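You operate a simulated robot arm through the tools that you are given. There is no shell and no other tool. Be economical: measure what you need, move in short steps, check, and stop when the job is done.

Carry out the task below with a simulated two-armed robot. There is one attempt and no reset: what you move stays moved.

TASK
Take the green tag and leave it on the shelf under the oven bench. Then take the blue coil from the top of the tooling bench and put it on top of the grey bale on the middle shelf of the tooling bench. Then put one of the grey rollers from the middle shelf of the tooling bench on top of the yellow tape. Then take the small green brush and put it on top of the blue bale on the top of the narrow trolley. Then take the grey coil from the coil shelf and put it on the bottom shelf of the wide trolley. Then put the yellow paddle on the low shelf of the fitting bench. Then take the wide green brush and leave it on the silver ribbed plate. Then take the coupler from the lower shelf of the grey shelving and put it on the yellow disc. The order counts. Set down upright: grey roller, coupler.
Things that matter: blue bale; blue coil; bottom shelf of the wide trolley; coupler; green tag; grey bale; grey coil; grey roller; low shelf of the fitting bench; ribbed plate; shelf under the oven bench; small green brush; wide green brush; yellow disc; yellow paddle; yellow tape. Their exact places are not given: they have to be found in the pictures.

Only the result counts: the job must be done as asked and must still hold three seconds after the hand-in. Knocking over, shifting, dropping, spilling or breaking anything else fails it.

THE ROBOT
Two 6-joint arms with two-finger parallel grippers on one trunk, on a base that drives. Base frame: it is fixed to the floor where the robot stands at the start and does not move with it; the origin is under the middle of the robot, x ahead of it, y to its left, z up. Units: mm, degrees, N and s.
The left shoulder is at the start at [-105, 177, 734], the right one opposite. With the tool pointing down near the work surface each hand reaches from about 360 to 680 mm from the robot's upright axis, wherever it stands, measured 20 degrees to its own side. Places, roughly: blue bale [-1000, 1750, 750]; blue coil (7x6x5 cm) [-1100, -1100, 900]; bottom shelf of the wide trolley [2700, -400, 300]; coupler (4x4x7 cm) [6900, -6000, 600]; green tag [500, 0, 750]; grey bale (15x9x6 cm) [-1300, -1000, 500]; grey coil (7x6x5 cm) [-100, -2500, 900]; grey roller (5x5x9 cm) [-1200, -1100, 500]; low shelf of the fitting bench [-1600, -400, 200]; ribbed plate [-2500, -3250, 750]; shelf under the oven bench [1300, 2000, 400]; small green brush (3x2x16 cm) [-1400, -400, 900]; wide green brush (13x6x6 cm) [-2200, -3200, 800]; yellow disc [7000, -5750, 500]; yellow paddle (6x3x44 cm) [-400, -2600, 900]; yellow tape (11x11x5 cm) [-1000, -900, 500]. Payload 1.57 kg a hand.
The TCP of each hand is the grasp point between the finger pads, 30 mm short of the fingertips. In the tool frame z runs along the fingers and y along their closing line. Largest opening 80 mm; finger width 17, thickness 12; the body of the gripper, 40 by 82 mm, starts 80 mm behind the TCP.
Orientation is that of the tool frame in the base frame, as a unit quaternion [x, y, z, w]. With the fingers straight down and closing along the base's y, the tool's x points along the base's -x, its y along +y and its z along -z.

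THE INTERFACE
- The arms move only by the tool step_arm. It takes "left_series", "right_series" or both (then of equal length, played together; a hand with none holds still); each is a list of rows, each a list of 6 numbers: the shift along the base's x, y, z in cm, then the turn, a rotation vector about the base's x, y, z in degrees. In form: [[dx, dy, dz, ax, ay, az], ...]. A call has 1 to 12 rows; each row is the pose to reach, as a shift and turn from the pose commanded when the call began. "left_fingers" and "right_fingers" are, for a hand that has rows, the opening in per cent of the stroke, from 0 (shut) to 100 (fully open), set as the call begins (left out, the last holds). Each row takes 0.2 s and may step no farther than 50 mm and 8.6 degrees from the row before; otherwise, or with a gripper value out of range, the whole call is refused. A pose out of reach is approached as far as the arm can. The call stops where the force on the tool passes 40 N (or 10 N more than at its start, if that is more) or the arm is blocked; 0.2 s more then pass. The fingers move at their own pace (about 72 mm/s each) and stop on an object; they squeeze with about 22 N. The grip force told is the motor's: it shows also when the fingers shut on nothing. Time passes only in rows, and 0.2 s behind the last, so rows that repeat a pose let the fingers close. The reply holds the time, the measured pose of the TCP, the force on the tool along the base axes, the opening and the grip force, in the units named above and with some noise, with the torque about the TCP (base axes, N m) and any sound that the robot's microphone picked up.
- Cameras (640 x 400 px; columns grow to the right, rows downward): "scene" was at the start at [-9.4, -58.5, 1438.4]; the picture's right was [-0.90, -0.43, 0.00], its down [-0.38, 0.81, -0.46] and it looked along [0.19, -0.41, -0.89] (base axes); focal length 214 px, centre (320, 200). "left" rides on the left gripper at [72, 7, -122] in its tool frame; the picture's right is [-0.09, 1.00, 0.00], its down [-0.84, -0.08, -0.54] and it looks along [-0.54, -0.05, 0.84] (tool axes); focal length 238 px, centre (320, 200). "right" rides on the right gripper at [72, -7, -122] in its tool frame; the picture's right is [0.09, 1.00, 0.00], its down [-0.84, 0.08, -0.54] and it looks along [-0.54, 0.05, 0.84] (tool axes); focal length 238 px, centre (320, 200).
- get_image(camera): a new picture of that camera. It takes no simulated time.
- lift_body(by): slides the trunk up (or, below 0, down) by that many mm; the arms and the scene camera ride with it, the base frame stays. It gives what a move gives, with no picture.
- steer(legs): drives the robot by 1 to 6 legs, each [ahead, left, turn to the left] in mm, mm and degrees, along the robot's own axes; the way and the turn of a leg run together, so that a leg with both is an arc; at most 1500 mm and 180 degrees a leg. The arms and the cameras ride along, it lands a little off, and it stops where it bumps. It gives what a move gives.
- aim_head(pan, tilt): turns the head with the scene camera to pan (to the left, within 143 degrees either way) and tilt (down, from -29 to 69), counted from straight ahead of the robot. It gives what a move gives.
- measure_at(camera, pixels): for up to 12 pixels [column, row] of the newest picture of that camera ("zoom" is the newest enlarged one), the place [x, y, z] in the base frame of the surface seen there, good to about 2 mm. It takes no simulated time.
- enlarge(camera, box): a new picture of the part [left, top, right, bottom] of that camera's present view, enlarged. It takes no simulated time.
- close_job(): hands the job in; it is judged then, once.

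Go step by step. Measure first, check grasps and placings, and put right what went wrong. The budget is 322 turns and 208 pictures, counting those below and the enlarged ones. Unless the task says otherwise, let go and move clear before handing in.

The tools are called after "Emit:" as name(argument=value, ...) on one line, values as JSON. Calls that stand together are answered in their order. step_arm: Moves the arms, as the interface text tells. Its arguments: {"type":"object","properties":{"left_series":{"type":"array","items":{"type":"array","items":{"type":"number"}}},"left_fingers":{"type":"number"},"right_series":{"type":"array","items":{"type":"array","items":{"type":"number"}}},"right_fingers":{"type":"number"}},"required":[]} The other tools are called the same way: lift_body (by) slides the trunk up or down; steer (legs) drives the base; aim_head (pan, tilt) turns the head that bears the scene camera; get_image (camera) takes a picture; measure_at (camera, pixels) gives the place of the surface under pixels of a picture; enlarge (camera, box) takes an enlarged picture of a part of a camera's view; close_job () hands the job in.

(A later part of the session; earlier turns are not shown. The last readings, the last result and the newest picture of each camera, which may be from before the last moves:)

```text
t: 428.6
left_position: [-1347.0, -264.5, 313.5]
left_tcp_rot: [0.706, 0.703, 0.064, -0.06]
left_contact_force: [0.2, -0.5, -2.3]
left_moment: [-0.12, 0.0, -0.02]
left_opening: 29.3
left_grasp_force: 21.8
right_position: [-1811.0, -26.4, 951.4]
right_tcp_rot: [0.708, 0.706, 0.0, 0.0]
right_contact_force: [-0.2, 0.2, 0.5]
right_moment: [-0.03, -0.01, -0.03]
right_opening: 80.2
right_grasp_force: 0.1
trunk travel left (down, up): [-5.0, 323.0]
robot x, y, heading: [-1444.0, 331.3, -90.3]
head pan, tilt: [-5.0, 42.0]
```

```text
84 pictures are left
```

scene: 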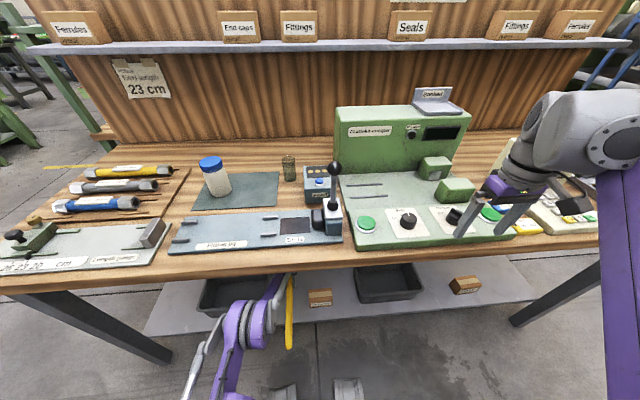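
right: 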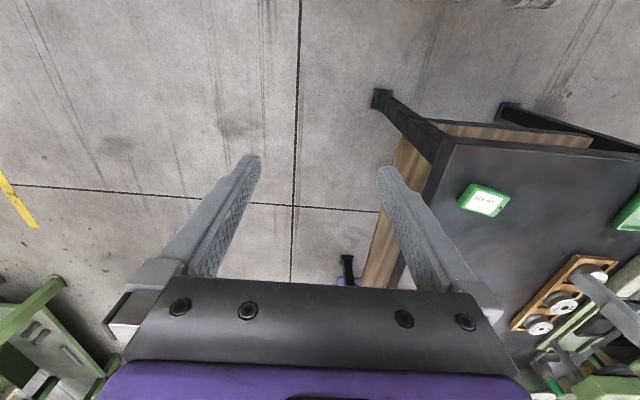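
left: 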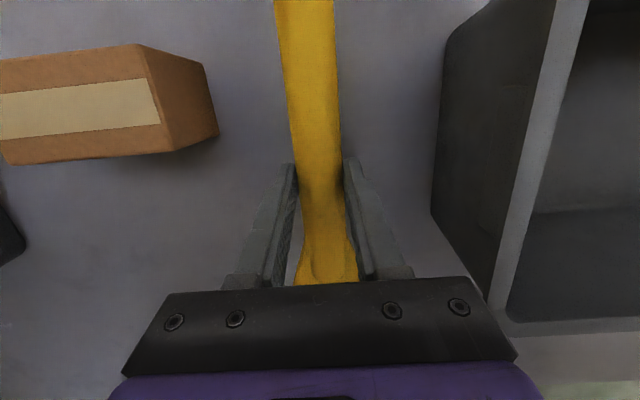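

Robot stopped at the end of the leg (blocked). I'll ease back 15 mm, then lower the paddle.

Emit:
steer(legs=[[-15, 0, 0]])

Emit:
step_arm(left_series=[[0, 0, -2, 0, 0, 0], [0, 0, -3.8, 0, 0, 0], [0, 0, -4.8, 0, 0, 0], [0, 0, -5.2, 0, 0, 0]])

Emit:
measure_at(camera="left", pixels=[[310, 60], [325, 250], [400, 100], [440, 220], [215, 120]])

Emit:
get_image(camera="left")

```text
t: 429.3
left_position: [-1348.4, -249.4, 313.0]
left_tcp_rot: [0.706, 0.703, 0.064, -0.059]
left_contact_force: [0.5, -0.2, -2.2]
left_moment: [-0.12, -0.02, 0.0]
left_opening: 29.7
left_grasp_force: 22.3
right_position: [-1810.7, -9.8, 951.7]
right_tcp_rot: [0.707, 0.707, 0.001, 0.001]
right_contact_force: [-0.4, -0.1, 0.2]
right_moment: [0.0, 0.03, 0.01]
right_opening: 80.1
right_grasp_force: 0.1
trunk travel left (down, up): [-5.0, 323.0]
robot x, y, heading: [-1441.1, 345.2, -90.3]
head pan, tilt: [-5.0, 42.0]
```

```text
t: 430.3
left_position: [-1347.7, -250.5, 261.3]
left_tcp_rot: [0.706, 0.703, 0.064, -0.06]
left_contact_force: [0.9, -0.2, -2.9]
left_moment: [-0.14, -0.02, -0.03]
left_opening: 29.8
left_grasp_force: 22.0
right_position: [-1811.5, -9.7, 950.3]
right_tcp_rot: [0.707, 0.707, 0.0, -0.001]
right_contact_force: [-0.2, 0.1, -0.4]
right_moment: [-0.03, -0.01, -0.02]
right_opening: 80.0
right_grasp_force: 0.0
trunk travel left (down, up): [-5.0, 323.0]
robot x, y, heading: [-1441.3, 348.9, -89.9]
head pan, tilt: [-5.0, 42.0]
```

```text
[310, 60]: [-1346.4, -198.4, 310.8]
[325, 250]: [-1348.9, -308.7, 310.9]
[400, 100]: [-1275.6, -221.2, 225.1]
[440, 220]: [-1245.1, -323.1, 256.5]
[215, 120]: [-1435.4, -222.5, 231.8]
```

```text
83 pictures are left
```

left: 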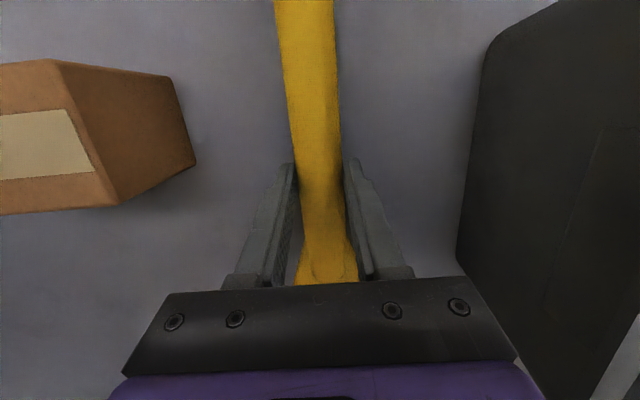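

Emit:
step_arm(left_series=[[0, 0, -0.2, 0, 0, 0], [0, 0, -0.35, 0, 0, 0]])

Emit:
step_arm(left_series=[[0, 0, 0, 0, 0, 0], [0, 0, 0, 0, 0, 0], [0, 0, 0, 0, 0, 0]], left_fingers=65)

Emit:
step_arm(left_series=[[0, 0, 4, 0, 0, 0], [0, 0, 8, 0, 0, 0]])

Emit:
get_image(camera="left")

Emit:
get_image(camera="scene")

```text
t: 430.9
left_position: [-1348.4, -249.7, 257.8]
left_tcp_rot: [0.706, 0.703, 0.063, -0.061]
left_contact_force: [-0.2, 0.2, -2.9]
left_moment: [-0.19, 0.04, -0.02]
left_opening: 29.3
left_grasp_force: 22.5
right_position: [-1810.8, -9.7, 951.2]
right_tcp_rot: [0.708, 0.706, 0.0, 0.0]
right_contact_force: [-0.2, 1.1, 0.5]
right_moment: [-0.02, 0.01, -0.04]
right_opening: 79.8
right_grasp_force: 0.1
trunk travel left (down, up): [-5.0, 323.0]
robot x, y, heading: [-1443.8, 344.3, -90.4]
head pan, tilt: [-5.0, 42.0]
```

```text
t: 431.7
left_position: [-1347.7, -249.2, 257.0]
left_tcp_rot: [0.707, 0.702, 0.065, -0.06]
left_contact_force: [0.0, 0.5, 0.2]
left_moment: [0.01, 0.0, 0.04]
left_opening: 52.0
left_grasp_force: 0.0
right_position: [-1811.0, -11.3, 951.4]
right_tcp_rot: [0.708, 0.706, 0.0, 0.0]
right_contact_force: [-0.2, -0.7, -0.4]
right_moment: [0.03, -0.02, 0.02]
right_opening: 79.8
right_grasp_force: 0.0
trunk travel left (down, up): [-5.0, 323.0]
robot x, y, heading: [-1438.9, 346.1, -90.1]
head pan, tilt: [-5.0, 42.0]
```

```text
t: 432.3
left_position: [-1347.6, -251.0, 339.8]
left_tcp_rot: [0.706, 0.703, 0.063, -0.059]
left_contact_force: [-0.2, 0.2, 0.5]
left_moment: [-0.03, 0.01, 0.01]
left_opening: 52.1
left_grasp_force: 0.0
right_position: [-1811.0, -10.4, 951.0]
right_tcp_rot: [0.708, 0.706, 0.0, 0.0]
right_contact_force: [-0.6, -0.5, 0.2]
right_moment: [0.0, -0.02, 0.03]
right_opening: 79.8
right_grasp_force: 0.0
trunk travel left (down, up): [-5.0, 323.0]
robot x, y, heading: [-1440.0, 341.1, -90.2]
head pan, tilt: [-5.0, 42.0]
```

```text
82 pictures are left
```

left: 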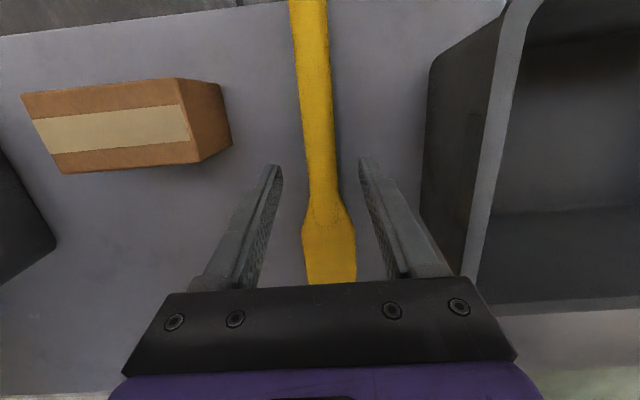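

```text
81 pictures are left
```

scene: 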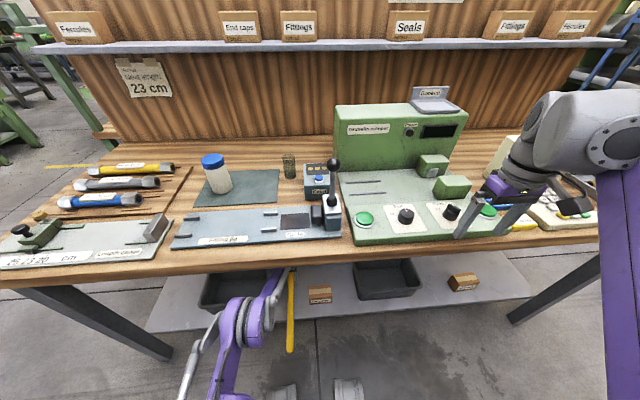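

The paddle lies on the shelf with its handle overhanging the front. I'll back off, close the fingers and push it fully in from its end.

Emit:
measure_at(camera="scene", pixels=[[291, 348], [290, 340], [291, 300], [291, 275]])

Emit:
steer(legs=[[-340, 0, 0]])

Emit:
step_arm(left_series=[[0, 0, -2, 0, 0, 0], [0, 0, -4, 0, 0, 0], [0, 0, -6, 0, 0, 0], [0, 0, -7.7, 0, 0, 0]], left_fingers=0)

Emit:
get_image(camera="left")

Emit:
get_image(camera="scene")

```text
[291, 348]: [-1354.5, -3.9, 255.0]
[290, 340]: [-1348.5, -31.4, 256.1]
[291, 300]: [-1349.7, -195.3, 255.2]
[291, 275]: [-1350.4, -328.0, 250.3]
```

```text
t: 434.6
left_position: [-1347.8, 85.2, 339.7]
left_tcp_rot: [0.707, 0.702, 0.063, -0.06]
left_contact_force: [-0.5, 0.0, 0.0]
left_moment: [0.01, 0.02, 0.01]
left_opening: 51.9
left_grasp_force: 0.0
right_position: [-1811.7, 329.3, 952.9]
right_tcp_rot: [0.708, 0.706, 0.001, 0.0]
right_contact_force: [-0.4, 0.5, 0.8]
right_moment: [0.0, -0.01, -0.03]
right_opening: 79.9
right_grasp_force: 0.1
trunk travel left (down, up): [-5.0, 323.0]
robot x, y, heading: [-1441.8, 681.9, -90.1]
head pan, tilt: [-5.0, 42.0]
```

```text
t: 435.6
left_position: [-1346.6, 86.5, 261.4]
left_tcp_rot: [0.707, 0.702, 0.064, -0.06]
left_contact_force: [0.2, -0.4, 0.0]
left_moment: [-0.03, -0.04, -0.01]
left_opening: 0.0
left_grasp_force: 21.0
right_position: [-1809.7, 328.7, 952.1]
right_tcp_rot: [0.708, 0.706, 0.0, 0.0]
right_contact_force: [0.4, -0.1, -0.7]
right_moment: [-0.02, 0.0, 0.01]
right_opening: 80.0
right_grasp_force: 0.0
trunk travel left (down, up): [-5.0, 323.0]
robot x, y, heading: [-1439.5, 686.2, -90.1]
head pan, tilt: [-5.0, 42.0]
```

```text
80 pictures are left
```

left: 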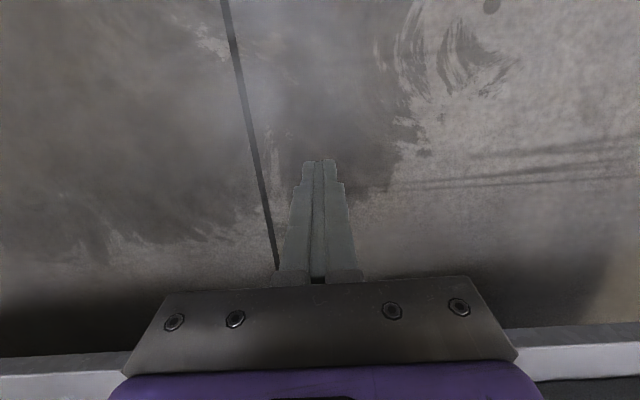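

```text
79 pictures are left
```

scene: 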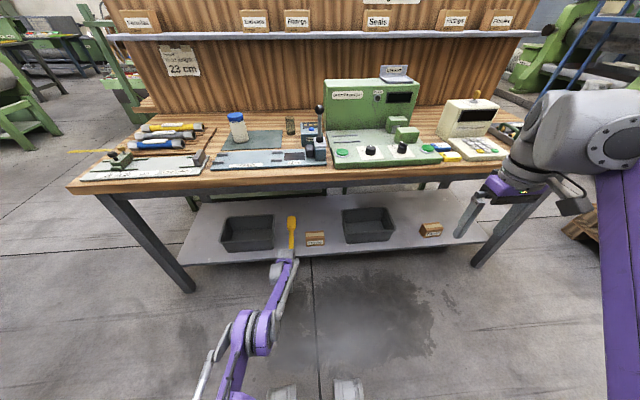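

Emit:
steer(legs=[[140, 0, 0]])

Emit:
get_image(camera="left")

Emit:
get_image(camera="scene")

```text
t: 436.9
left_position: [-1345.8, -51.9, 262.1]
left_tcp_rot: [0.707, 0.702, 0.064, -0.059]
left_contact_force: [-0.2, 0.4, -0.8]
left_moment: [-0.01, 0.04, 0.03]
left_opening: 0.0
left_grasp_force: 21.7
right_position: [-1811.3, 189.5, 951.1]
right_tcp_rot: [0.708, 0.706, 0.0, 0.0]
right_contact_force: [-0.8, -0.3, 0.8]
right_moment: [0.04, 0.02, 0.02]
right_opening: 80.1
right_grasp_force: 0.1
trunk travel left (down, up): [-5.0, 323.0]
robot x, y, heading: [-1442.2, 548.9, -90.1]
head pan, tilt: [-5.0, 42.0]
```

```text
78 pictures are left
```

left: 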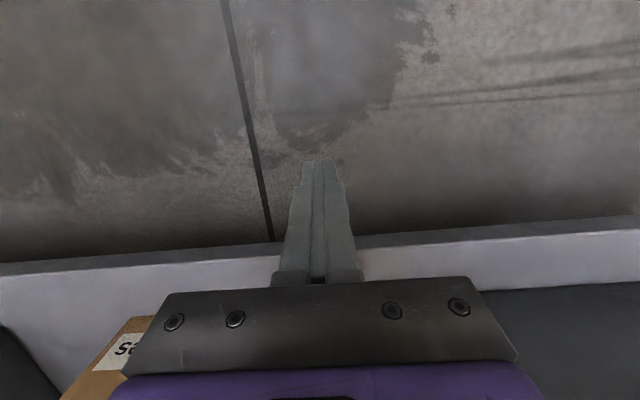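

```text
77 pictures are left
```

scene: 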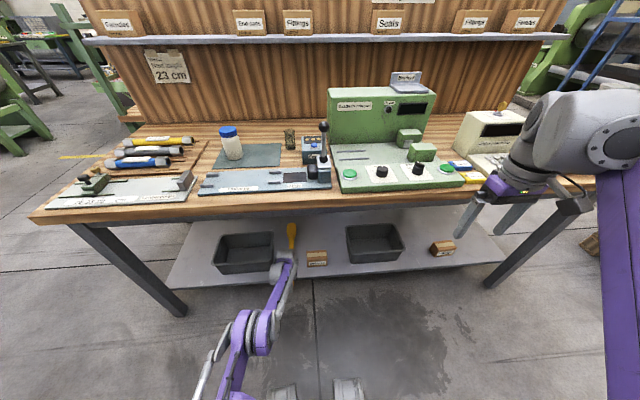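

Emit:
steer(legs=[[84, 0, 0]])

Emit:
get_image(camera="scene")

Emit:
measure_at(camera="scene", pixels=[[290, 228], [290, 240]])

```text
t: 437.9
left_position: [-1347.5, -134.2, 261.9]
left_tcp_rot: [0.707, 0.701, 0.064, -0.06]
left_contact_force: [1.1, 0.2, -0.5]
left_moment: [0.01, -0.04, -0.03]
left_opening: 0.0
left_grasp_force: 21.1
right_position: [-1811.6, 107.0, 951.5]
right_tcp_rot: [0.708, 0.706, 0.0, 0.0]
right_contact_force: [-0.1, 0.2, -0.2]
right_moment: [0.0, -0.01, 0.03]
right_opening: 80.0
right_grasp_force: 0.1
trunk travel left (down, up): [-5.0, 323.0]
robot x, y, heading: [-1439.7, 463.1, -90.2]
head pan, tilt: [-5.0, 42.0]
```

```text
76 pictures are left
```

scene: 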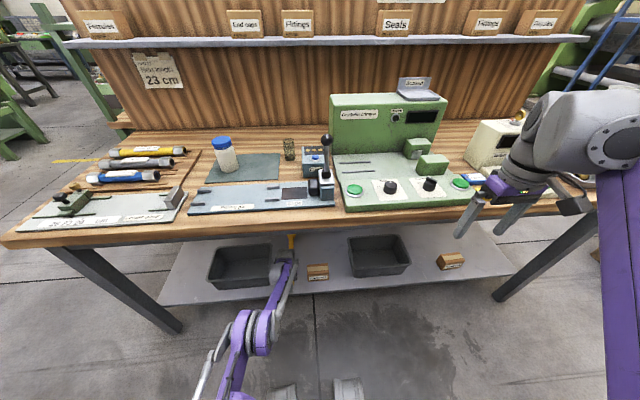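

```text
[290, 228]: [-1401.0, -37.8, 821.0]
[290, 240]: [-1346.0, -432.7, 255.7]
```

Emit:
steer(legs=[[-260, 0, 0]])

Emit:
step_arm(left_series=[[0, 0, 4.5, 0, 0, 0], [0, 0, 9, 0, 0, 0], [0, 0, 13.5, -2, 0, 0], [0, 0, 18, -4, 0, 0], [0, 0, 22.5, -7, 0, 0]], left_fingers=100)

Emit:
enlarge(camera="scene", box=[180, 150, 420, 300])

```text
t: 439.8
left_position: [-1351.0, 122.9, 261.3]
left_tcp_rot: [0.71, 0.699, 0.063, -0.059]
left_contact_force: [0.3, -0.6, 0.6]
left_moment: [0.02, -0.02, 0.03]
left_opening: 0.2
left_grasp_force: 21.3
right_position: [-1813.0, 369.7, 952.3]
right_tcp_rot: [0.712, 0.702, 0.0, 0.0]
right_contact_force: [-0.4, -0.6, -0.5]
right_moment: [-0.04, 0.0, 0.0]
right_opening: 80.1
right_grasp_force: 0.0
trunk travel left (down, up): [-5.0, 323.0]
robot x, y, heading: [-1439.1, 718.6, -90.8]
head pan, tilt: [-5.0, 42.0]
```

```text
t: 441.0
left_position: [-1354.1, 122.9, 488.5]
left_tcp_rot: [0.713, 0.701, 0.021, -0.016]
left_contact_force: [-0.3, -0.3, -0.3]
left_moment: [-0.02, 0.0, 0.01]
left_opening: 80.1
left_grasp_force: 0.1
right_position: [-1812.2, 370.7, 951.7]
right_tcp_rot: [0.712, 0.703, -0.001, 0.0]
right_contact_force: [0.1, -0.8, -0.3]
right_moment: [-0.01, -0.01, -0.03]
right_opening: 80.3
right_grasp_force: 0.0
trunk travel left (down, up): [-5.0, 323.0]
robot x, y, heading: [-1439.3, 718.9, -90.8]
head pan, tilt: [-5.0, 42.0]
```

```text
2.67 times, centred on (300, 225) of scene
```

zoom: 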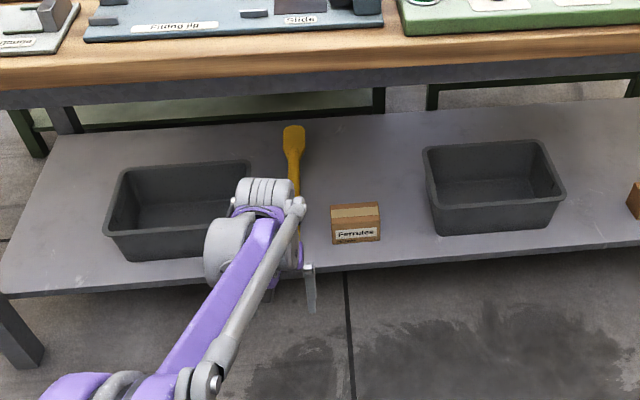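

Paddle is fully on the low shelf. Next, the wide green brush around (-2200,-3200): raise up and drive round to that area.

Emit:
lift_body(by=180)

Emit:
step_arm(left_series=[[0, 1.5, 4.5, 0, 0, 0], [0, 3, 9, 0, 0, 0], [0, 4.5, 13.5, 0, 0, 0], [0, 6, 18, 0, 0, 0], [0, 7.5, 22.5, 0, 0, 0], [0, 9, 26, 0, 0, 0]])

Emit:
steer(legs=[[0, 1395, 0.8], [1200, 0, 0], [1150, 0, 0]])

Emit:
aim_head(pan=-50, tilt=25)

Emit:
get_image(camera="scene")

```text
t: 443.0
left_position: [-1350.8, 123.6, 666.4]
left_tcp_rot: [0.713, 0.701, 0.021, -0.015]
left_contact_force: [0.5, 0.3, 0.7]
left_moment: [-0.01, -0.02, -0.01]
left_opening: 79.9
left_grasp_force: 0.1
right_position: [-1813.7, 370.6, 1130.8]
right_tcp_rot: [0.712, 0.703, -0.001, -0.001]
right_contact_force: [0.2, 0.7, -0.1]
right_moment: [0.01, 0.0, 0.02]
right_opening: 79.8
right_grasp_force: 0.1
trunk travel left (down, up): [-185.0, 143.0]
robot x, y, heading: [-1437.5, 722.4, -90.6]
head pan, tilt: [-5.0, 42.0]
```

```text
t: 444.4
left_position: [-1352.4, 216.0, 926.6]
left_tcp_rot: [0.712, 0.701, 0.02, -0.015]
left_contact_force: [1.3, 0.5, -0.1]
left_moment: [0.02, 0.0, -0.02]
left_opening: 79.9
left_grasp_force: 0.1
right_position: [-1812.7, 370.0, 1131.8]
right_tcp_rot: [0.712, 0.702, 0.0, -0.001]
right_contact_force: [0.4, 0.3, 0.5]
right_moment: [-0.02, -0.01, 0.02]
right_opening: 80.0
right_grasp_force: 0.1
trunk travel left (down, up): [-185.0, 143.0]
robot x, y, heading: [-1436.7, 718.9, -90.8]
head pan, tilt: [-5.0, 42.0]
```

```text
t: 468.0
left_position: [82.4, -2145.9, 925.9]
left_tcp_rot: [0.706, 0.708, 0.021, -0.016]
left_contact_force: [0.6, -0.6, -0.7]
left_moment: [-0.01, -0.05, -0.03]
left_opening: 80.0
left_grasp_force: 0.0
right_position: [-382.5, -1997.9, 1131.6]
right_tcp_rot: [0.705, 0.709, 0.001, 0.0]
right_contact_force: [0.2, 0.0, 0.2]
right_moment: [-0.01, 0.03, 0.02]
right_opening: 80.1
right_grasp_force: 0.1
trunk travel left (down, up): [-185.0, 143.0]
robot x, y, heading: [-12.6, -1644.7, -89.4]
head pan, tilt: [-5.0, 42.0]
```

```text
t: 469.1
left_position: [79.8, -2144.8, 926.4]
left_tcp_rot: [0.705, 0.709, 0.021, -0.016]
left_contact_force: [-0.4, -0.1, 0.5]
left_moment: [0.02, 0.0, 0.01]
left_opening: 79.9
left_grasp_force: 0.0
right_position: [-382.4, -1997.6, 1131.3]
right_tcp_rot: [0.706, 0.708, 0.0, 0.0]
right_contact_force: [0.1, -0.2, -0.3]
right_moment: [-0.01, 0.0, -0.01]
right_opening: 80.0
right_grasp_force: 0.0
trunk travel left (down, up): [-185.0, 143.0]
robot x, y, heading: [-11.7, -1642.8, -89.8]
head pan, tilt: [-50.0, 25.0]
```

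```text
74 pictures are left
```

scene: 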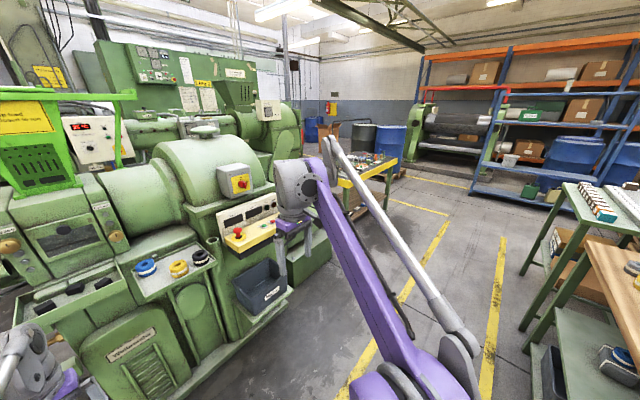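

Emit:
steer(legs=[[0, -1400, 0]])

Emit:
aim_head(pan=-25, tilt=25)

Emit:
get_image(camera="scene")

```text
t: 481.6
left_position: [-1324.1, -2149.9, 926.4]
left_tcp_rot: [0.707, 0.706, 0.021, -0.015]
left_contact_force: [-0.2, -0.4, 0.3]
left_moment: [0.02, 0.01, 0.0]
left_opening: 79.9
left_grasp_force: 0.0
right_position: [-1788.1, -2000.5, 1132.7]
right_tcp_rot: [0.707, 0.708, 0.001, 0.0]
right_contact_force: [0.4, -1.4, -0.6]
right_moment: [-0.02, 0.02, -0.06]
right_opening: 79.9
right_grasp_force: 0.1
trunk travel left (down, up): [-185.0, 143.0]
robot x, y, heading: [-1419.2, -1645.2, -89.8]
head pan, tilt: [-50.0, 25.0]
```

```text
t: 482.5
left_position: [-1325.1, -2150.4, 925.8]
left_tcp_rot: [0.707, 0.707, 0.021, -0.016]
left_contact_force: [-0.7, 0.0, 0.2]
left_moment: [0.01, 0.01, 0.01]
left_opening: 80.0
left_grasp_force: 0.1
right_position: [-1787.6, -2001.2, 1131.9]
right_tcp_rot: [0.706, 0.708, -0.001, 0.0]
right_contact_force: [0.7, -0.2, 0.1]
right_moment: [0.04, 0.03, -0.02]
right_opening: 80.0
right_grasp_force: 0.0
trunk travel left (down, up): [-185.0, 143.0]
robot x, y, heading: [-1417.1, -1645.6, -90.0]
head pan, tilt: [-25.0, 25.0]
```

```text
73 pictures are left
```

scene: 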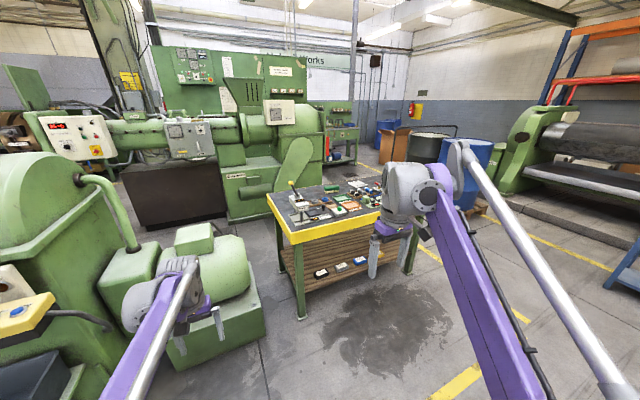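

Emit:
enlarge(camera="scene", box=[260, 170, 400, 290])

Emit:
measure_at(camera="zoom", pixels=[[60, 130], [105, 230], [430, 160], [190, 130], [390, 115], [300, 110], [200, 330]])

```text
3.33 times, centred on (330, 230) of scene
```

zoom: 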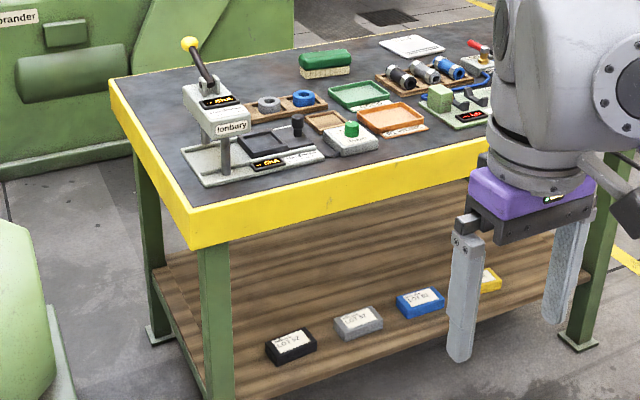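

```text
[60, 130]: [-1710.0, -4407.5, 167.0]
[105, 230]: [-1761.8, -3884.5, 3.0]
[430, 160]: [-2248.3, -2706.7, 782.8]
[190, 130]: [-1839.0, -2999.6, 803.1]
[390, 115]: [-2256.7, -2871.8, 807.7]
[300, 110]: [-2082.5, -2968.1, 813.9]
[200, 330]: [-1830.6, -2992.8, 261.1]
```

Emit:
measure_at(camera="zoom", pixels=[[325, 60], [302, 62], [350, 62], [325, 72], [412, 45], [385, 42], [440, 47], [405, 35], [418, 55], [110, 85], [370, 40], [300, 45]])

Emit:
steer(legs=[[0, -900, 0]])

Emit:
aim_head(pan=0, tilt=28)

Emit:
get_image(camera="scene")

```text
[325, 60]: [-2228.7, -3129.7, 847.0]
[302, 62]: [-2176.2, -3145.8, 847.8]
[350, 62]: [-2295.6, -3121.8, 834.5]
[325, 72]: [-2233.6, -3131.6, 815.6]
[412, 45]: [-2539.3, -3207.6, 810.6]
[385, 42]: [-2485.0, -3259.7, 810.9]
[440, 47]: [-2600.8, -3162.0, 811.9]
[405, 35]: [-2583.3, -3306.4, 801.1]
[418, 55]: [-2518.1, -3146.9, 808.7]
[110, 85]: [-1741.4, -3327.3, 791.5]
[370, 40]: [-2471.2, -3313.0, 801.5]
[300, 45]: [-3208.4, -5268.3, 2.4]
```

```text
t: 490.7
left_position: [-2209.0, -2155.7, 925.9]
left_tcp_rot: [0.702, 0.711, 0.021, -0.016]
left_contact_force: [-0.1, -0.5, 0.4]
left_moment: [-0.01, 0.02, -0.03]
left_opening: 79.8
left_grasp_force: 0.1
right_position: [-2672.9, -2013.7, 1132.1]
right_tcp_rot: [0.701, 0.713, 0.0, 0.0]
right_contact_force: [-0.4, 0.3, -0.3]
right_moment: [-0.02, 0.05, 0.01]
right_opening: 80.1
right_grasp_force: 0.0
trunk travel left (down, up): [-185.0, 143.0]
robot x, y, heading: [-2310.6, -1651.8, -89.0]
head pan, tilt: [-25.0, 25.0]
```

```text
t: 491.6
left_position: [-2207.8, -2156.6, 926.8]
left_tcp_rot: [0.702, 0.712, 0.02, -0.016]
left_contact_force: [-0.1, 0.6, -0.6]
left_moment: [-0.01, -0.01, -0.04]
left_opening: 80.0
left_grasp_force: 0.0
right_position: [-2672.5, -2014.0, 1131.2]
right_tcp_rot: [0.702, 0.713, 0.0, 0.0]
right_contact_force: [0.1, 0.1, 0.4]
right_moment: [0.0, 0.0, -0.05]
right_opening: 80.0
right_grasp_force: 0.2
trunk travel left (down, up): [-185.0, 143.0]
robot x, y, heading: [-2310.1, -1654.4, -89.3]
head pan, tilt: [0.0, 28.0]
```

```text
71 pictures are left
```

scene: 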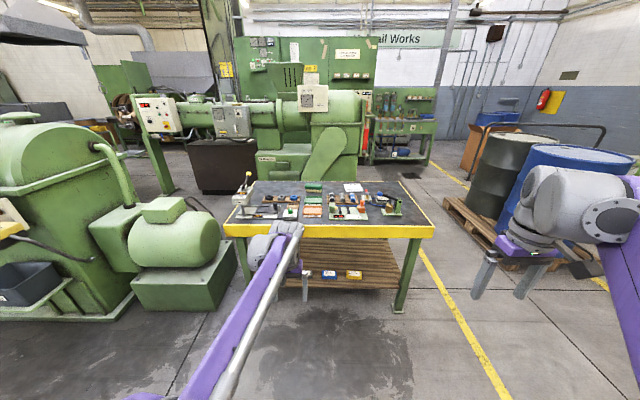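

The brush (y≈-3165) is too deep from the front. The back side of this table looks better; I'll measure clearances behind it and on the right.

Emit:
measure_at(camera="scene", pixels=[[435, 235], [400, 182], [245, 182], [470, 218], [515, 280], [430, 175], [405, 165], [310, 178], [230, 190], [265, 180], [395, 160], [445, 205]])

Emit:
enlarge(camera="scene", box=[200, 140, 500, 330])

```text
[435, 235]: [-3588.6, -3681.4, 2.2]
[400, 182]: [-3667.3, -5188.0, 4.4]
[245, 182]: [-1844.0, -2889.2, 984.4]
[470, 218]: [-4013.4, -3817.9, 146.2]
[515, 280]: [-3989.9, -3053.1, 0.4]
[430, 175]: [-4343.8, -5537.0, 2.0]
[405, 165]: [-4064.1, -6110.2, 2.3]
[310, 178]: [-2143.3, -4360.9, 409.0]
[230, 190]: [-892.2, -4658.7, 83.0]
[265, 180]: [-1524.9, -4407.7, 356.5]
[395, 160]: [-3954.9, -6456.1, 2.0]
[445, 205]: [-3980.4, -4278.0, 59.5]
```

```text
2.11 times, centred on (350, 235) of scene
```

zoom: 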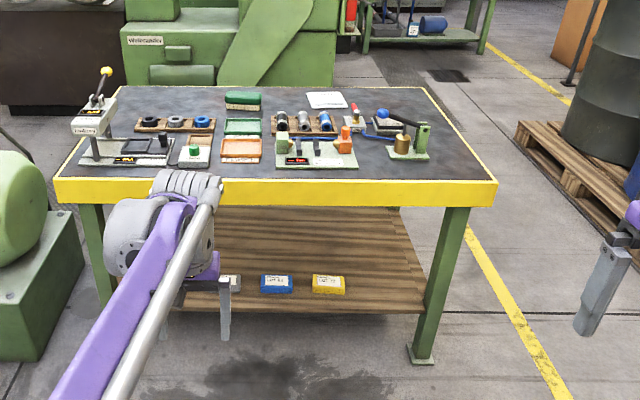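

Clear: pallet at x<-3950, machine behind at y -4360, table back edge about -3340. I'll turn to face +y, go round the right end and come in behind the table.

Emit:
steer(legs=[[150, 0, -0.7], [0, 0, 90], [0, 0, 90], [0, 860, 0], [-1000, 0, 0], [-980, 0, 0]])

Emit:
aim_head(pan=-50, tilt=30)

Emit:
get_image(camera="scene")

```text
t: 513.1
left_position: [-3293.2, -2291.8, 922.1]
left_tcp_rot: [0.71, -0.703, 0.022, 0.018]
left_contact_force: [0.7, -0.2, -0.8]
left_moment: [0.0, -0.01, 0.02]
left_opening: 80.1
left_grasp_force: 0.0
right_position: [-2832.5, -2435.4, 1134.3]
right_tcp_rot: [0.713, -0.701, 0.006, -0.003]
right_contact_force: [-0.5, -0.3, 0.3]
right_moment: [0.0, -0.04, 0.01]
right_opening: 79.8
right_grasp_force: 0.2
trunk travel left (down, up): [-185.0, 143.0]
robot x, y, heading: [-3183.6, -2798.0, 90.6]
head pan, tilt: [0.0, 28.0]
stopped in leg 5: the robot was blocked; the commanded pose is now the measured one
```

```text
t: 514.3
left_position: [-3293.0, -2292.3, 920.2]
left_tcp_rot: [0.711, -0.703, 0.024, 0.017]
left_contact_force: [-0.1, -0.6, -0.2]
left_moment: [0.0, 0.01, 0.01]
left_opening: 79.8
left_grasp_force: 0.1
right_position: [-2834.9, -2434.3, 1134.7]
right_tcp_rot: [0.712, -0.702, 0.009, -0.003]
right_contact_force: [-0.3, 0.1, 0.0]
right_moment: [-0.03, -0.02, -0.02]
right_opening: 80.1
right_grasp_force: 0.0
trunk travel left (down, up): [-185.0, 143.0]
robot x, y, heading: [-3181.1, -2803.9, 90.8]
head pan, tilt: [-50.0, 30.0]
```

```text
69 pictures are left
```

scene: 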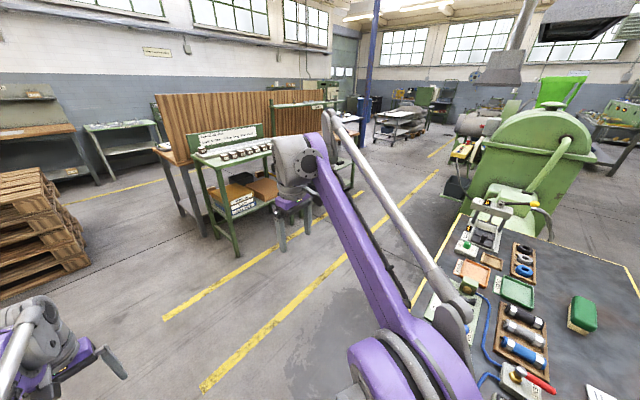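

Blocked at (-3183,-2800). I'll look behind on both sides for the cause.

Emit:
aim_head(pan=-115, tilt=50)

Emit:
get_image(camera="scene")

Emit:
aim_head(pan=130, tilt=45)

Emit:
get_image(camera="scene")

```text
t: 515.7
left_position: [-3294.2, -2294.6, 922.3]
left_tcp_rot: [0.71, -0.703, 0.024, 0.016]
left_contact_force: [-0.3, -0.1, -0.7]
left_moment: [0.01, -0.02, -0.01]
left_opening: 80.0
left_grasp_force: 0.0
right_position: [-2835.3, -2434.6, 1136.1]
right_tcp_rot: [0.713, -0.701, 0.009, -0.003]
right_contact_force: [-0.6, -0.5, -0.6]
right_moment: [0.0, 0.0, -0.01]
right_opening: 80.1
right_grasp_force: 0.1
trunk travel left (down, up): [-185.0, 143.0]
robot x, y, heading: [-3179.5, -2804.8, 90.7]
head pan, tilt: [-115.0, 50.0]
```

```text
68 pictures are left
```

scene: 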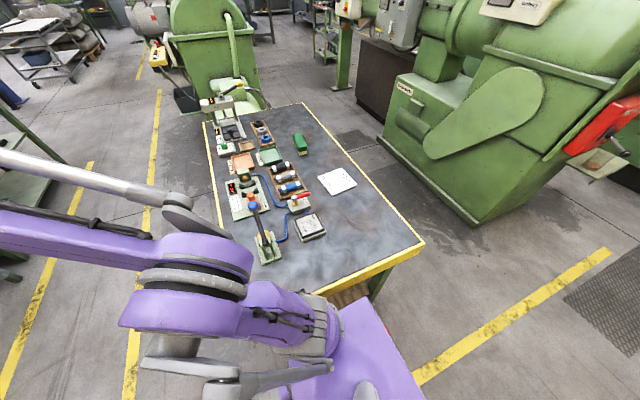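

```text
t: 519.1
left_position: [-3293.1, -2293.3, 921.9]
left_tcp_rot: [0.71, -0.703, 0.024, 0.017]
left_contact_force: [-0.2, -0.2, 0.0]
left_moment: [-0.02, 0.03, 0.01]
left_opening: 79.9
left_grasp_force: 0.0
right_position: [-2834.0, -2435.7, 1136.8]
right_tcp_rot: [0.712, -0.702, 0.008, -0.005]
right_contact_force: [0.8, 0.5, 0.3]
right_moment: [-0.01, -0.03, -0.01]
right_opening: 79.9
right_grasp_force: 0.1
trunk travel left (down, up): [-185.0, 143.0]
robot x, y, heading: [-3179.8, -2802.4, 90.7]
head pan, tilt: [130.0, 45.0]
```

```text
67 pictures are left
```

scene: 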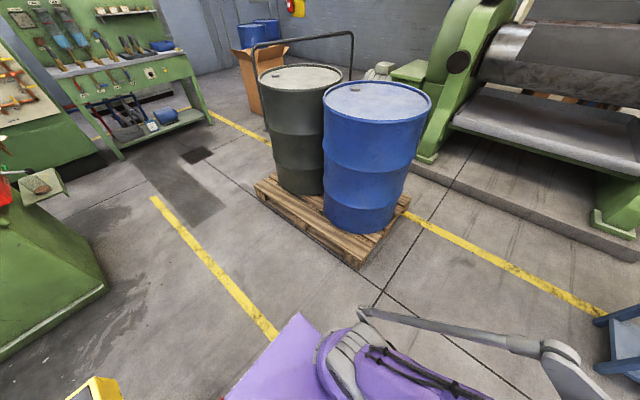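

Emit:
steer(legs=[[200, 0, 0]])

Emit:
aim_head(pan=-115, tilt=50)

Emit:
get_image(camera="scene")

```text
t: 520.7
left_position: [-3294.9, -2098.0, 925.2]
left_tcp_rot: [0.712, -0.701, 0.02, 0.015]
left_contact_force: [-1.3, 0.2, -1.6]
left_moment: [0.0, -0.01, -0.02]
left_opening: 79.8
left_grasp_force: 0.0
right_position: [-2835.0, -2240.3, 1136.8]
right_tcp_rot: [0.714, -0.7, 0.004, -0.006]
right_contact_force: [0.4, 0.0, 0.5]
right_moment: [0.0, 0.04, 0.01]
right_opening: 80.0
right_grasp_force: 0.1
trunk travel left (down, up): [-185.0, 143.0]
robot x, y, heading: [-3180.6, -2598.9, 90.8]
head pan, tilt: [130.0, 45.0]
```

```text
t: 524.2
left_position: [-3295.8, -2097.6, 926.5]
left_tcp_rot: [0.712, -0.702, 0.021, 0.015]
left_contact_force: [0.0, -0.4, -0.1]
left_moment: [-0.02, -0.02, 0.01]
left_opening: 80.1
left_grasp_force: 0.1
right_position: [-2833.8, -2239.7, 1137.0]
right_tcp_rot: [0.713, -0.701, 0.004, -0.005]
right_contact_force: [0.1, -0.3, 0.1]
right_moment: [0.01, 0.0, -0.02]
right_opening: 80.0
right_grasp_force: 0.0
trunk travel left (down, up): [-185.0, 143.0]
robot x, y, heading: [-3182.1, -2602.1, 90.8]
head pan, tilt: [-115.0, 50.0]
```

```text
66 pictures are left
```

scene: 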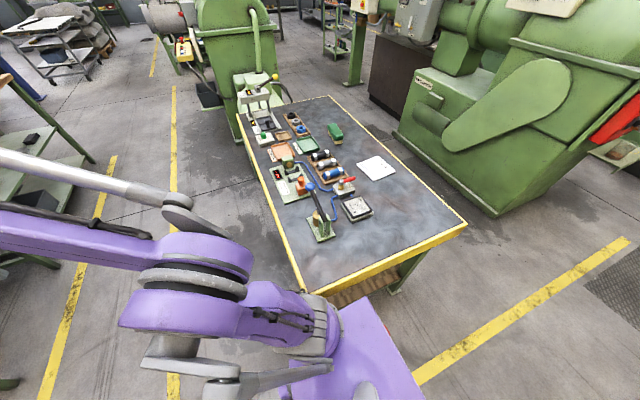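

Emit:
measure_at(camera="scene", pixels=[[305, 285], [465, 222], [330, 98], [240, 120], [400, 290], [375, 168], [334, 132], [400, 330], [415, 395], [345, 300]])

```text
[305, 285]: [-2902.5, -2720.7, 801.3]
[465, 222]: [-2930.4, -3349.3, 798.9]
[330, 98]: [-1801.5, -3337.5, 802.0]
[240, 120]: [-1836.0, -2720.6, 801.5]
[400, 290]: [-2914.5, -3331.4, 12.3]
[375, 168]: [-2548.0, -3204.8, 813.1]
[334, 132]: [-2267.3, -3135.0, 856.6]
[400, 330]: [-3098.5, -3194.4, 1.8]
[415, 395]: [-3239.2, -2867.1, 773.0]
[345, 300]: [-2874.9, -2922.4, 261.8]
```

Emit:
measure_at(camera="scene", pixels=[[490, 215], [395, 140], [600, 130], [600, 160], [560, 145], [440, 180], [540, 180]])

Emit:
steer(legs=[[0, 170, -0.8], [-1140, 0, 0]])

Emit:
aim_head(pan=-90, tilt=40)

Emit:
get_image(camera="scene")

```text
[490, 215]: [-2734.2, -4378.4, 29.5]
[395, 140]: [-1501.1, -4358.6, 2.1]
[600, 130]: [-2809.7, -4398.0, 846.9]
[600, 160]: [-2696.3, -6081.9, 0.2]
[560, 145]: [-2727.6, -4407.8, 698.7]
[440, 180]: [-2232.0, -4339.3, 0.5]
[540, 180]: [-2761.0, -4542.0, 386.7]
```

```text
t: 531.7
left_position: [-3442.6, -3234.0, 926.7]
left_tcp_rot: [-0.702, 0.712, -0.016, -0.021]
left_contact_force: [0.7, -0.6, -0.5]
left_moment: [0.0, -0.02, 0.01]
left_opening: 80.0
left_grasp_force: 0.1
right_position: [-2981.8, -3388.8, 1131.7]
right_tcp_rot: [-0.704, 0.711, 0.0, 0.0]
right_contact_force: [0.7, -0.4, 0.2]
right_moment: [-0.02, 0.0, -0.04]
right_opening: 80.0
right_grasp_force: 0.1
trunk travel left (down, up): [-185.0, 143.0]
robot x, y, heading: [-3359.2, -3737.9, 89.2]
head pan, tilt: [-115.0, 50.0]
```

```text
t: 532.6
left_position: [-3442.5, -3234.1, 925.9]
left_tcp_rot: [-0.701, 0.713, -0.016, -0.021]
left_contact_force: [0.9, 0.1, 0.0]
left_moment: [0.01, -0.01, 0.02]
left_opening: 80.1
left_grasp_force: 0.1
right_position: [-2983.4, -3390.0, 1131.3]
right_tcp_rot: [-0.704, 0.71, 0.0, 0.001]
right_contact_force: [0.5, 0.3, 0.5]
right_moment: [0.01, 0.01, -0.01]
right_opening: 80.2
right_grasp_force: 0.1
trunk travel left (down, up): [-185.0, 143.0]
robot x, y, heading: [-3357.5, -3741.0, 89.1]
head pan, tilt: [-90.0, 40.0]
```

```text
65 pictures are left
```

scene: 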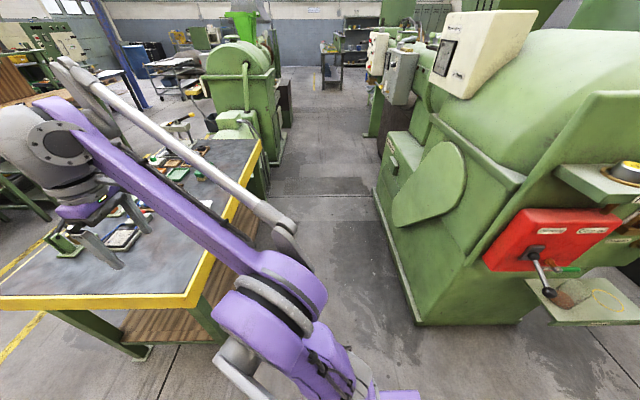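

Emit:
steer(legs=[[0, -575, 1], [0, -585, 0]])

Emit:
get_image(camera="left")

```text
t: 543.4
left_position: [-2274.9, -3247.9, 926.5]
left_tcp_rot: [-0.7, 0.714, -0.016, -0.02]
left_contact_force: [0.0, -0.2, -0.6]
left_moment: [-0.03, -0.02, 0.05]
left_opening: 79.8
left_grasp_force: 0.0
right_position: [-1815.2, -3403.8, 1131.3]
right_tcp_rot: [-0.702, 0.712, -0.001, 0.0]
right_contact_force: [0.0, -1.1, 0.5]
right_moment: [0.0, 0.02, -0.02]
right_opening: 79.8
right_grasp_force: 0.0
trunk travel left (down, up): [-185.0, 143.0]
robot x, y, heading: [-2191.4, -3752.3, 88.9]
head pan, tilt: [-90.0, 40.0]
```

```text
64 pictures are left
```

left: 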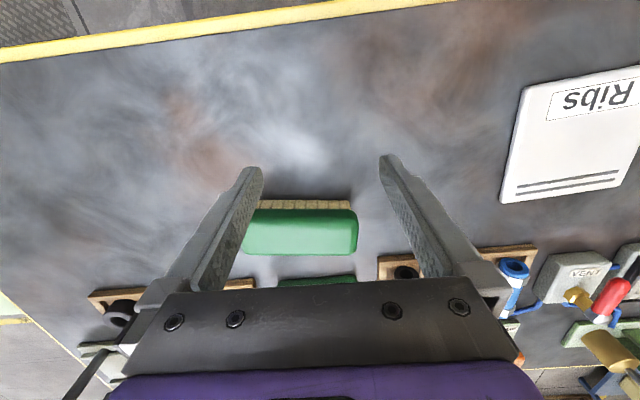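

Emit:
measure_at(camera="left", pixels=[[245, 245], [262, 215], [350, 218], [352, 245], [300, 232], [300, 203], [520, 90], [503, 200], [617, 180], [575, 130], [640, 68], [560, 190]])

Emit:
enlarge(camera="left", box=[220, 170, 400, 290])

```text
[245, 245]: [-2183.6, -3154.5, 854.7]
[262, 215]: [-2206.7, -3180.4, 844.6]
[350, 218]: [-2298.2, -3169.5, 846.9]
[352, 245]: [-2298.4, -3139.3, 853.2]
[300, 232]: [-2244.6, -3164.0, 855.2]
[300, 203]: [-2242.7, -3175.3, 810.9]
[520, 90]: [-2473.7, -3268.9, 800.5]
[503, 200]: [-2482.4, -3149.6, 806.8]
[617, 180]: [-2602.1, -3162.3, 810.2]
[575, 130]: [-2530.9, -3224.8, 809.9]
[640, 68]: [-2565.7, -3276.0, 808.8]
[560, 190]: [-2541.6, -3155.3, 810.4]
```

```text
3.33 times, centred on (310, 230) of left
```

zoom: 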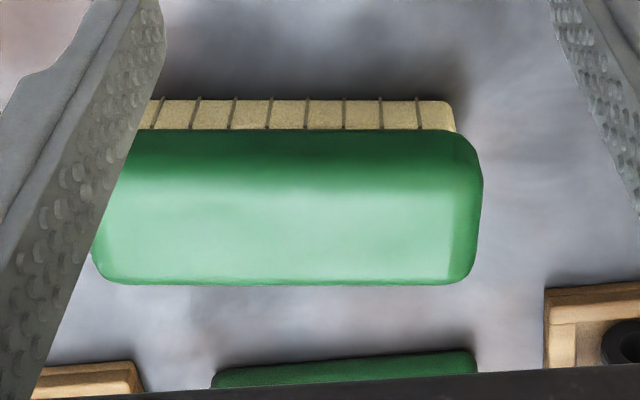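

Emit:
step_arm(left_series=[[1, 3, 0.5, 1, 0, 0], [2, 6, 1, 2, 0, 0], [3.3, 9, 1, 3, 0, 0]])

Emit:
step_arm(left_series=[[0, 0, 0, 0, 0, -8.4], [0, 0, 0, 0, 0, -16.8], [0, 0, 0, 0, 0, -25.2], [0, 0, 0, 0, 0, -33.6], [0, 0, 0, 0, 0, -42], [0, 0, 0, 0, 0, -50.4], [0, 0, 0, 0, 0, -58.8], [0, 0, 0, 0, 0, -67.2], [0, 0, 0, 0, 0, -75.6], [0, 0, 0, 0, 0, -84], [0, 0, 0, 0, 0, -88.5]])

Emit:
get_image(camera="left")

```text
t: 544.2
left_position: [-2241.1, -3158.3, 936.0]
left_tcp_rot: [-0.701, 0.713, 0.003, -0.003]
left_contact_force: [-1.0, -0.3, -0.6]
left_moment: [0.02, 0.02, 0.0]
left_opening: 80.0
left_grasp_force: 0.1
right_position: [-1814.5, -3402.9, 1131.8]
right_tcp_rot: [-0.702, 0.713, 0.0, 0.001]
right_contact_force: [1.3, 0.3, -0.2]
right_moment: [-0.02, 0.03, 0.0]
right_opening: 80.0
right_grasp_force: 0.0
trunk travel left (down, up): [-185.0, 143.0]
robot x, y, heading: [-2187.5, -3751.2, 88.9]
head pan, tilt: [-90.0, 40.0]
```

```text
t: 546.6
left_position: [-2243.2, -3157.2, 936.2]
left_tcp_rot: [-0.003, 1.0, 0.004, 0.0]
left_contact_force: [0.8, 0.1, -0.3]
left_moment: [0.02, 0.01, 0.02]
left_opening: 80.1
left_grasp_force: 0.1
right_position: [-1816.0, -3402.9, 1131.8]
right_tcp_rot: [-0.702, 0.712, 0.001, 0.0]
right_contact_force: [-0.1, 0.6, 1.1]
right_moment: [-0.01, 0.0, 0.0]
right_opening: 80.3
right_grasp_force: 0.1
trunk travel left (down, up): [-185.0, 143.0]
robot x, y, heading: [-2189.1, -3754.3, 89.1]
head pan, tilt: [-90.0, 40.0]
```

```text
62 pictures are left
```

left: 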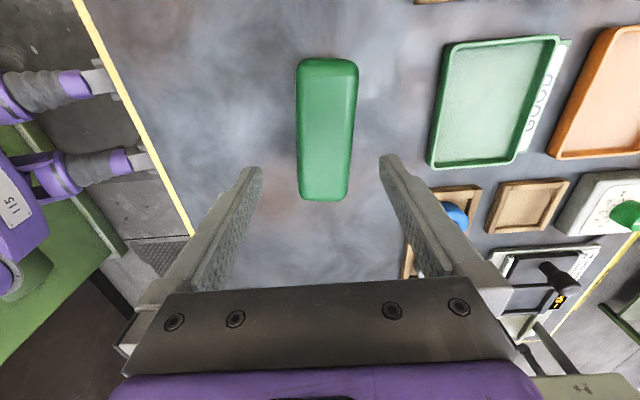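

Emit:
step_arm(left_series=[[0, 0.1, -4, 0, 0, 0], [0, 0.1, -7, 0, 0, 0], [0, 0.1, -8.2, 0, 0, 0]])

Emit:
get_image(camera="left")

```text
t: 547.4
left_position: [-2240.5, -3157.5, 853.1]
left_tcp_rot: [-0.004, 1.0, 0.004, 0.0]
left_contact_force: [0.8, -0.3, 0.5]
left_moment: [-0.01, 0.0, 0.0]
left_opening: 79.9
left_grasp_force: 0.1
right_position: [-1815.2, -3403.6, 1132.0]
right_tcp_rot: [-0.702, 0.712, 0.001, 0.0]
right_contact_force: [0.2, 0.4, 0.6]
right_moment: [0.01, -0.02, 0.03]
right_opening: 79.7
right_grasp_force: 0.1
trunk travel left (down, up): [-185.0, 143.0]
robot x, y, heading: [-2190.6, -3755.9, 89.1]
head pan, tilt: [-90.0, 40.0]
```

```text
61 pictures are left
```

left: 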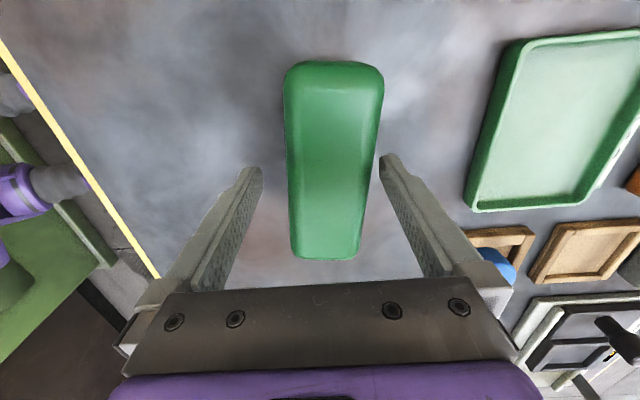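

Emit:
step_arm(left_series=[[0, 0, 0, 0, 0, 0], [0, 0, 0, 0, 0, 0], [0, 0, 0, 0, 0, 0], [0, 0, 0, 0, 0, 0]], left_fingers=0)

Emit:
step_arm(left_series=[[0, 0, 3, 0, 0, 0], [0, 0, 6, 0, 0, 0], [0, 0, 10, 0, 0, 0]])

Emit:
get_image(camera="left")

```text
t: 548.4
left_position: [-2241.1, -3157.4, 854.3]
left_tcp_rot: [-0.003, 1.0, 0.004, 0.0]
left_contact_force: [0.6, 1.1, -0.8]
left_moment: [0.01, 0.0, -0.02]
left_opening: 52.8
left_grasp_force: 22.0
right_position: [-1815.6, -3403.6, 1131.7]
right_tcp_rot: [-0.702, 0.712, 0.0, 0.001]
right_contact_force: [-0.5, 0.6, -0.3]
right_moment: [-0.02, 0.02, -0.01]
right_opening: 80.0
right_grasp_force: 0.1
trunk travel left (down, up): [-185.0, 143.0]
robot x, y, heading: [-2190.1, -3754.4, 88.9]
head pan, tilt: [-90.0, 40.0]
```

```text
t: 549.2
left_position: [-2241.9, -3155.6, 956.4]
left_tcp_rot: [-0.003, 1.0, 0.005, 0.0]
left_contact_force: [-0.9, 0.7, -1.0]
left_moment: [-0.02, -0.02, -0.02]
left_opening: 52.9
left_grasp_force: 22.1
right_position: [-1815.5, -3402.9, 1131.3]
right_tcp_rot: [-0.702, 0.712, 0.0, -0.001]
right_contact_force: [0.3, -0.9, 0.4]
right_moment: [0.01, 0.0, -0.01]
right_opening: 79.8
right_grasp_force: 0.0
trunk travel left (down, up): [-185.0, 143.0]
robot x, y, heading: [-2192.1, -3750.7, 89.1]
head pan, tilt: [-90.0, 40.0]
```

```text
60 pictures are left
```

left: 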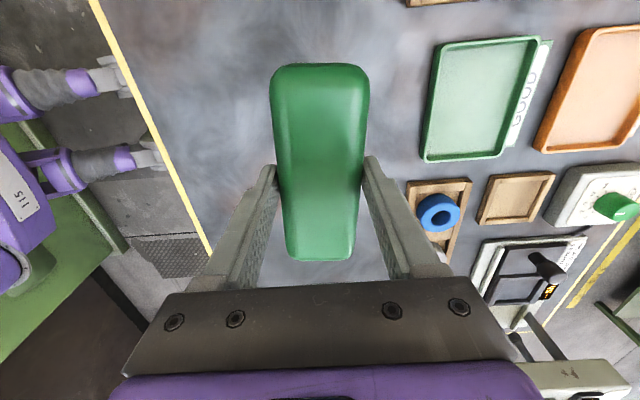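

Emit:
steer(legs=[[0, 298, 0.9]])

Emit:
get_image(camera="left")

```text
t: 552.4
left_position: [-2553.5, -3156.5, 954.6]
left_tcp_rot: [-0.016, 1.0, 0.005, 0.001]
left_contact_force: [-0.4, -0.8, -0.2]
left_moment: [-0.02, 0.02, 0.0]
left_opening: 52.7
left_grasp_force: 21.7
right_position: [-2121.8, -3392.9, 1131.3]
right_tcp_rot: [0.711, -0.704, 0.0, 0.0]
right_contact_force: [0.6, -0.2, 0.5]
right_moment: [-0.01, 0.01, 0.01]
right_opening: 80.4
right_grasp_force: 0.1
trunk travel left (down, up): [-185.0, 143.0]
robot x, y, heading: [-2486.4, -3749.9, 90.4]
head pan, tilt: [-90.0, 40.0]
```

```text
59 pictures are left
```

left: 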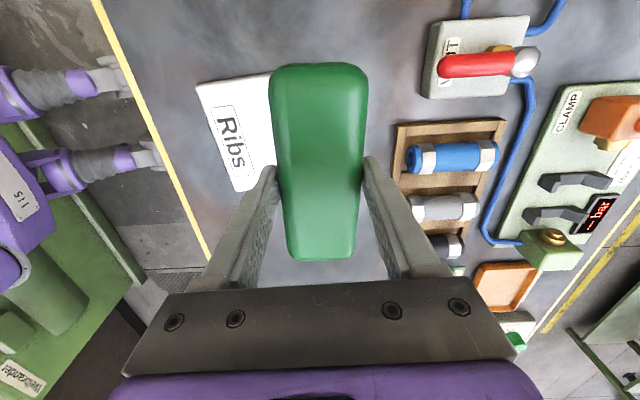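

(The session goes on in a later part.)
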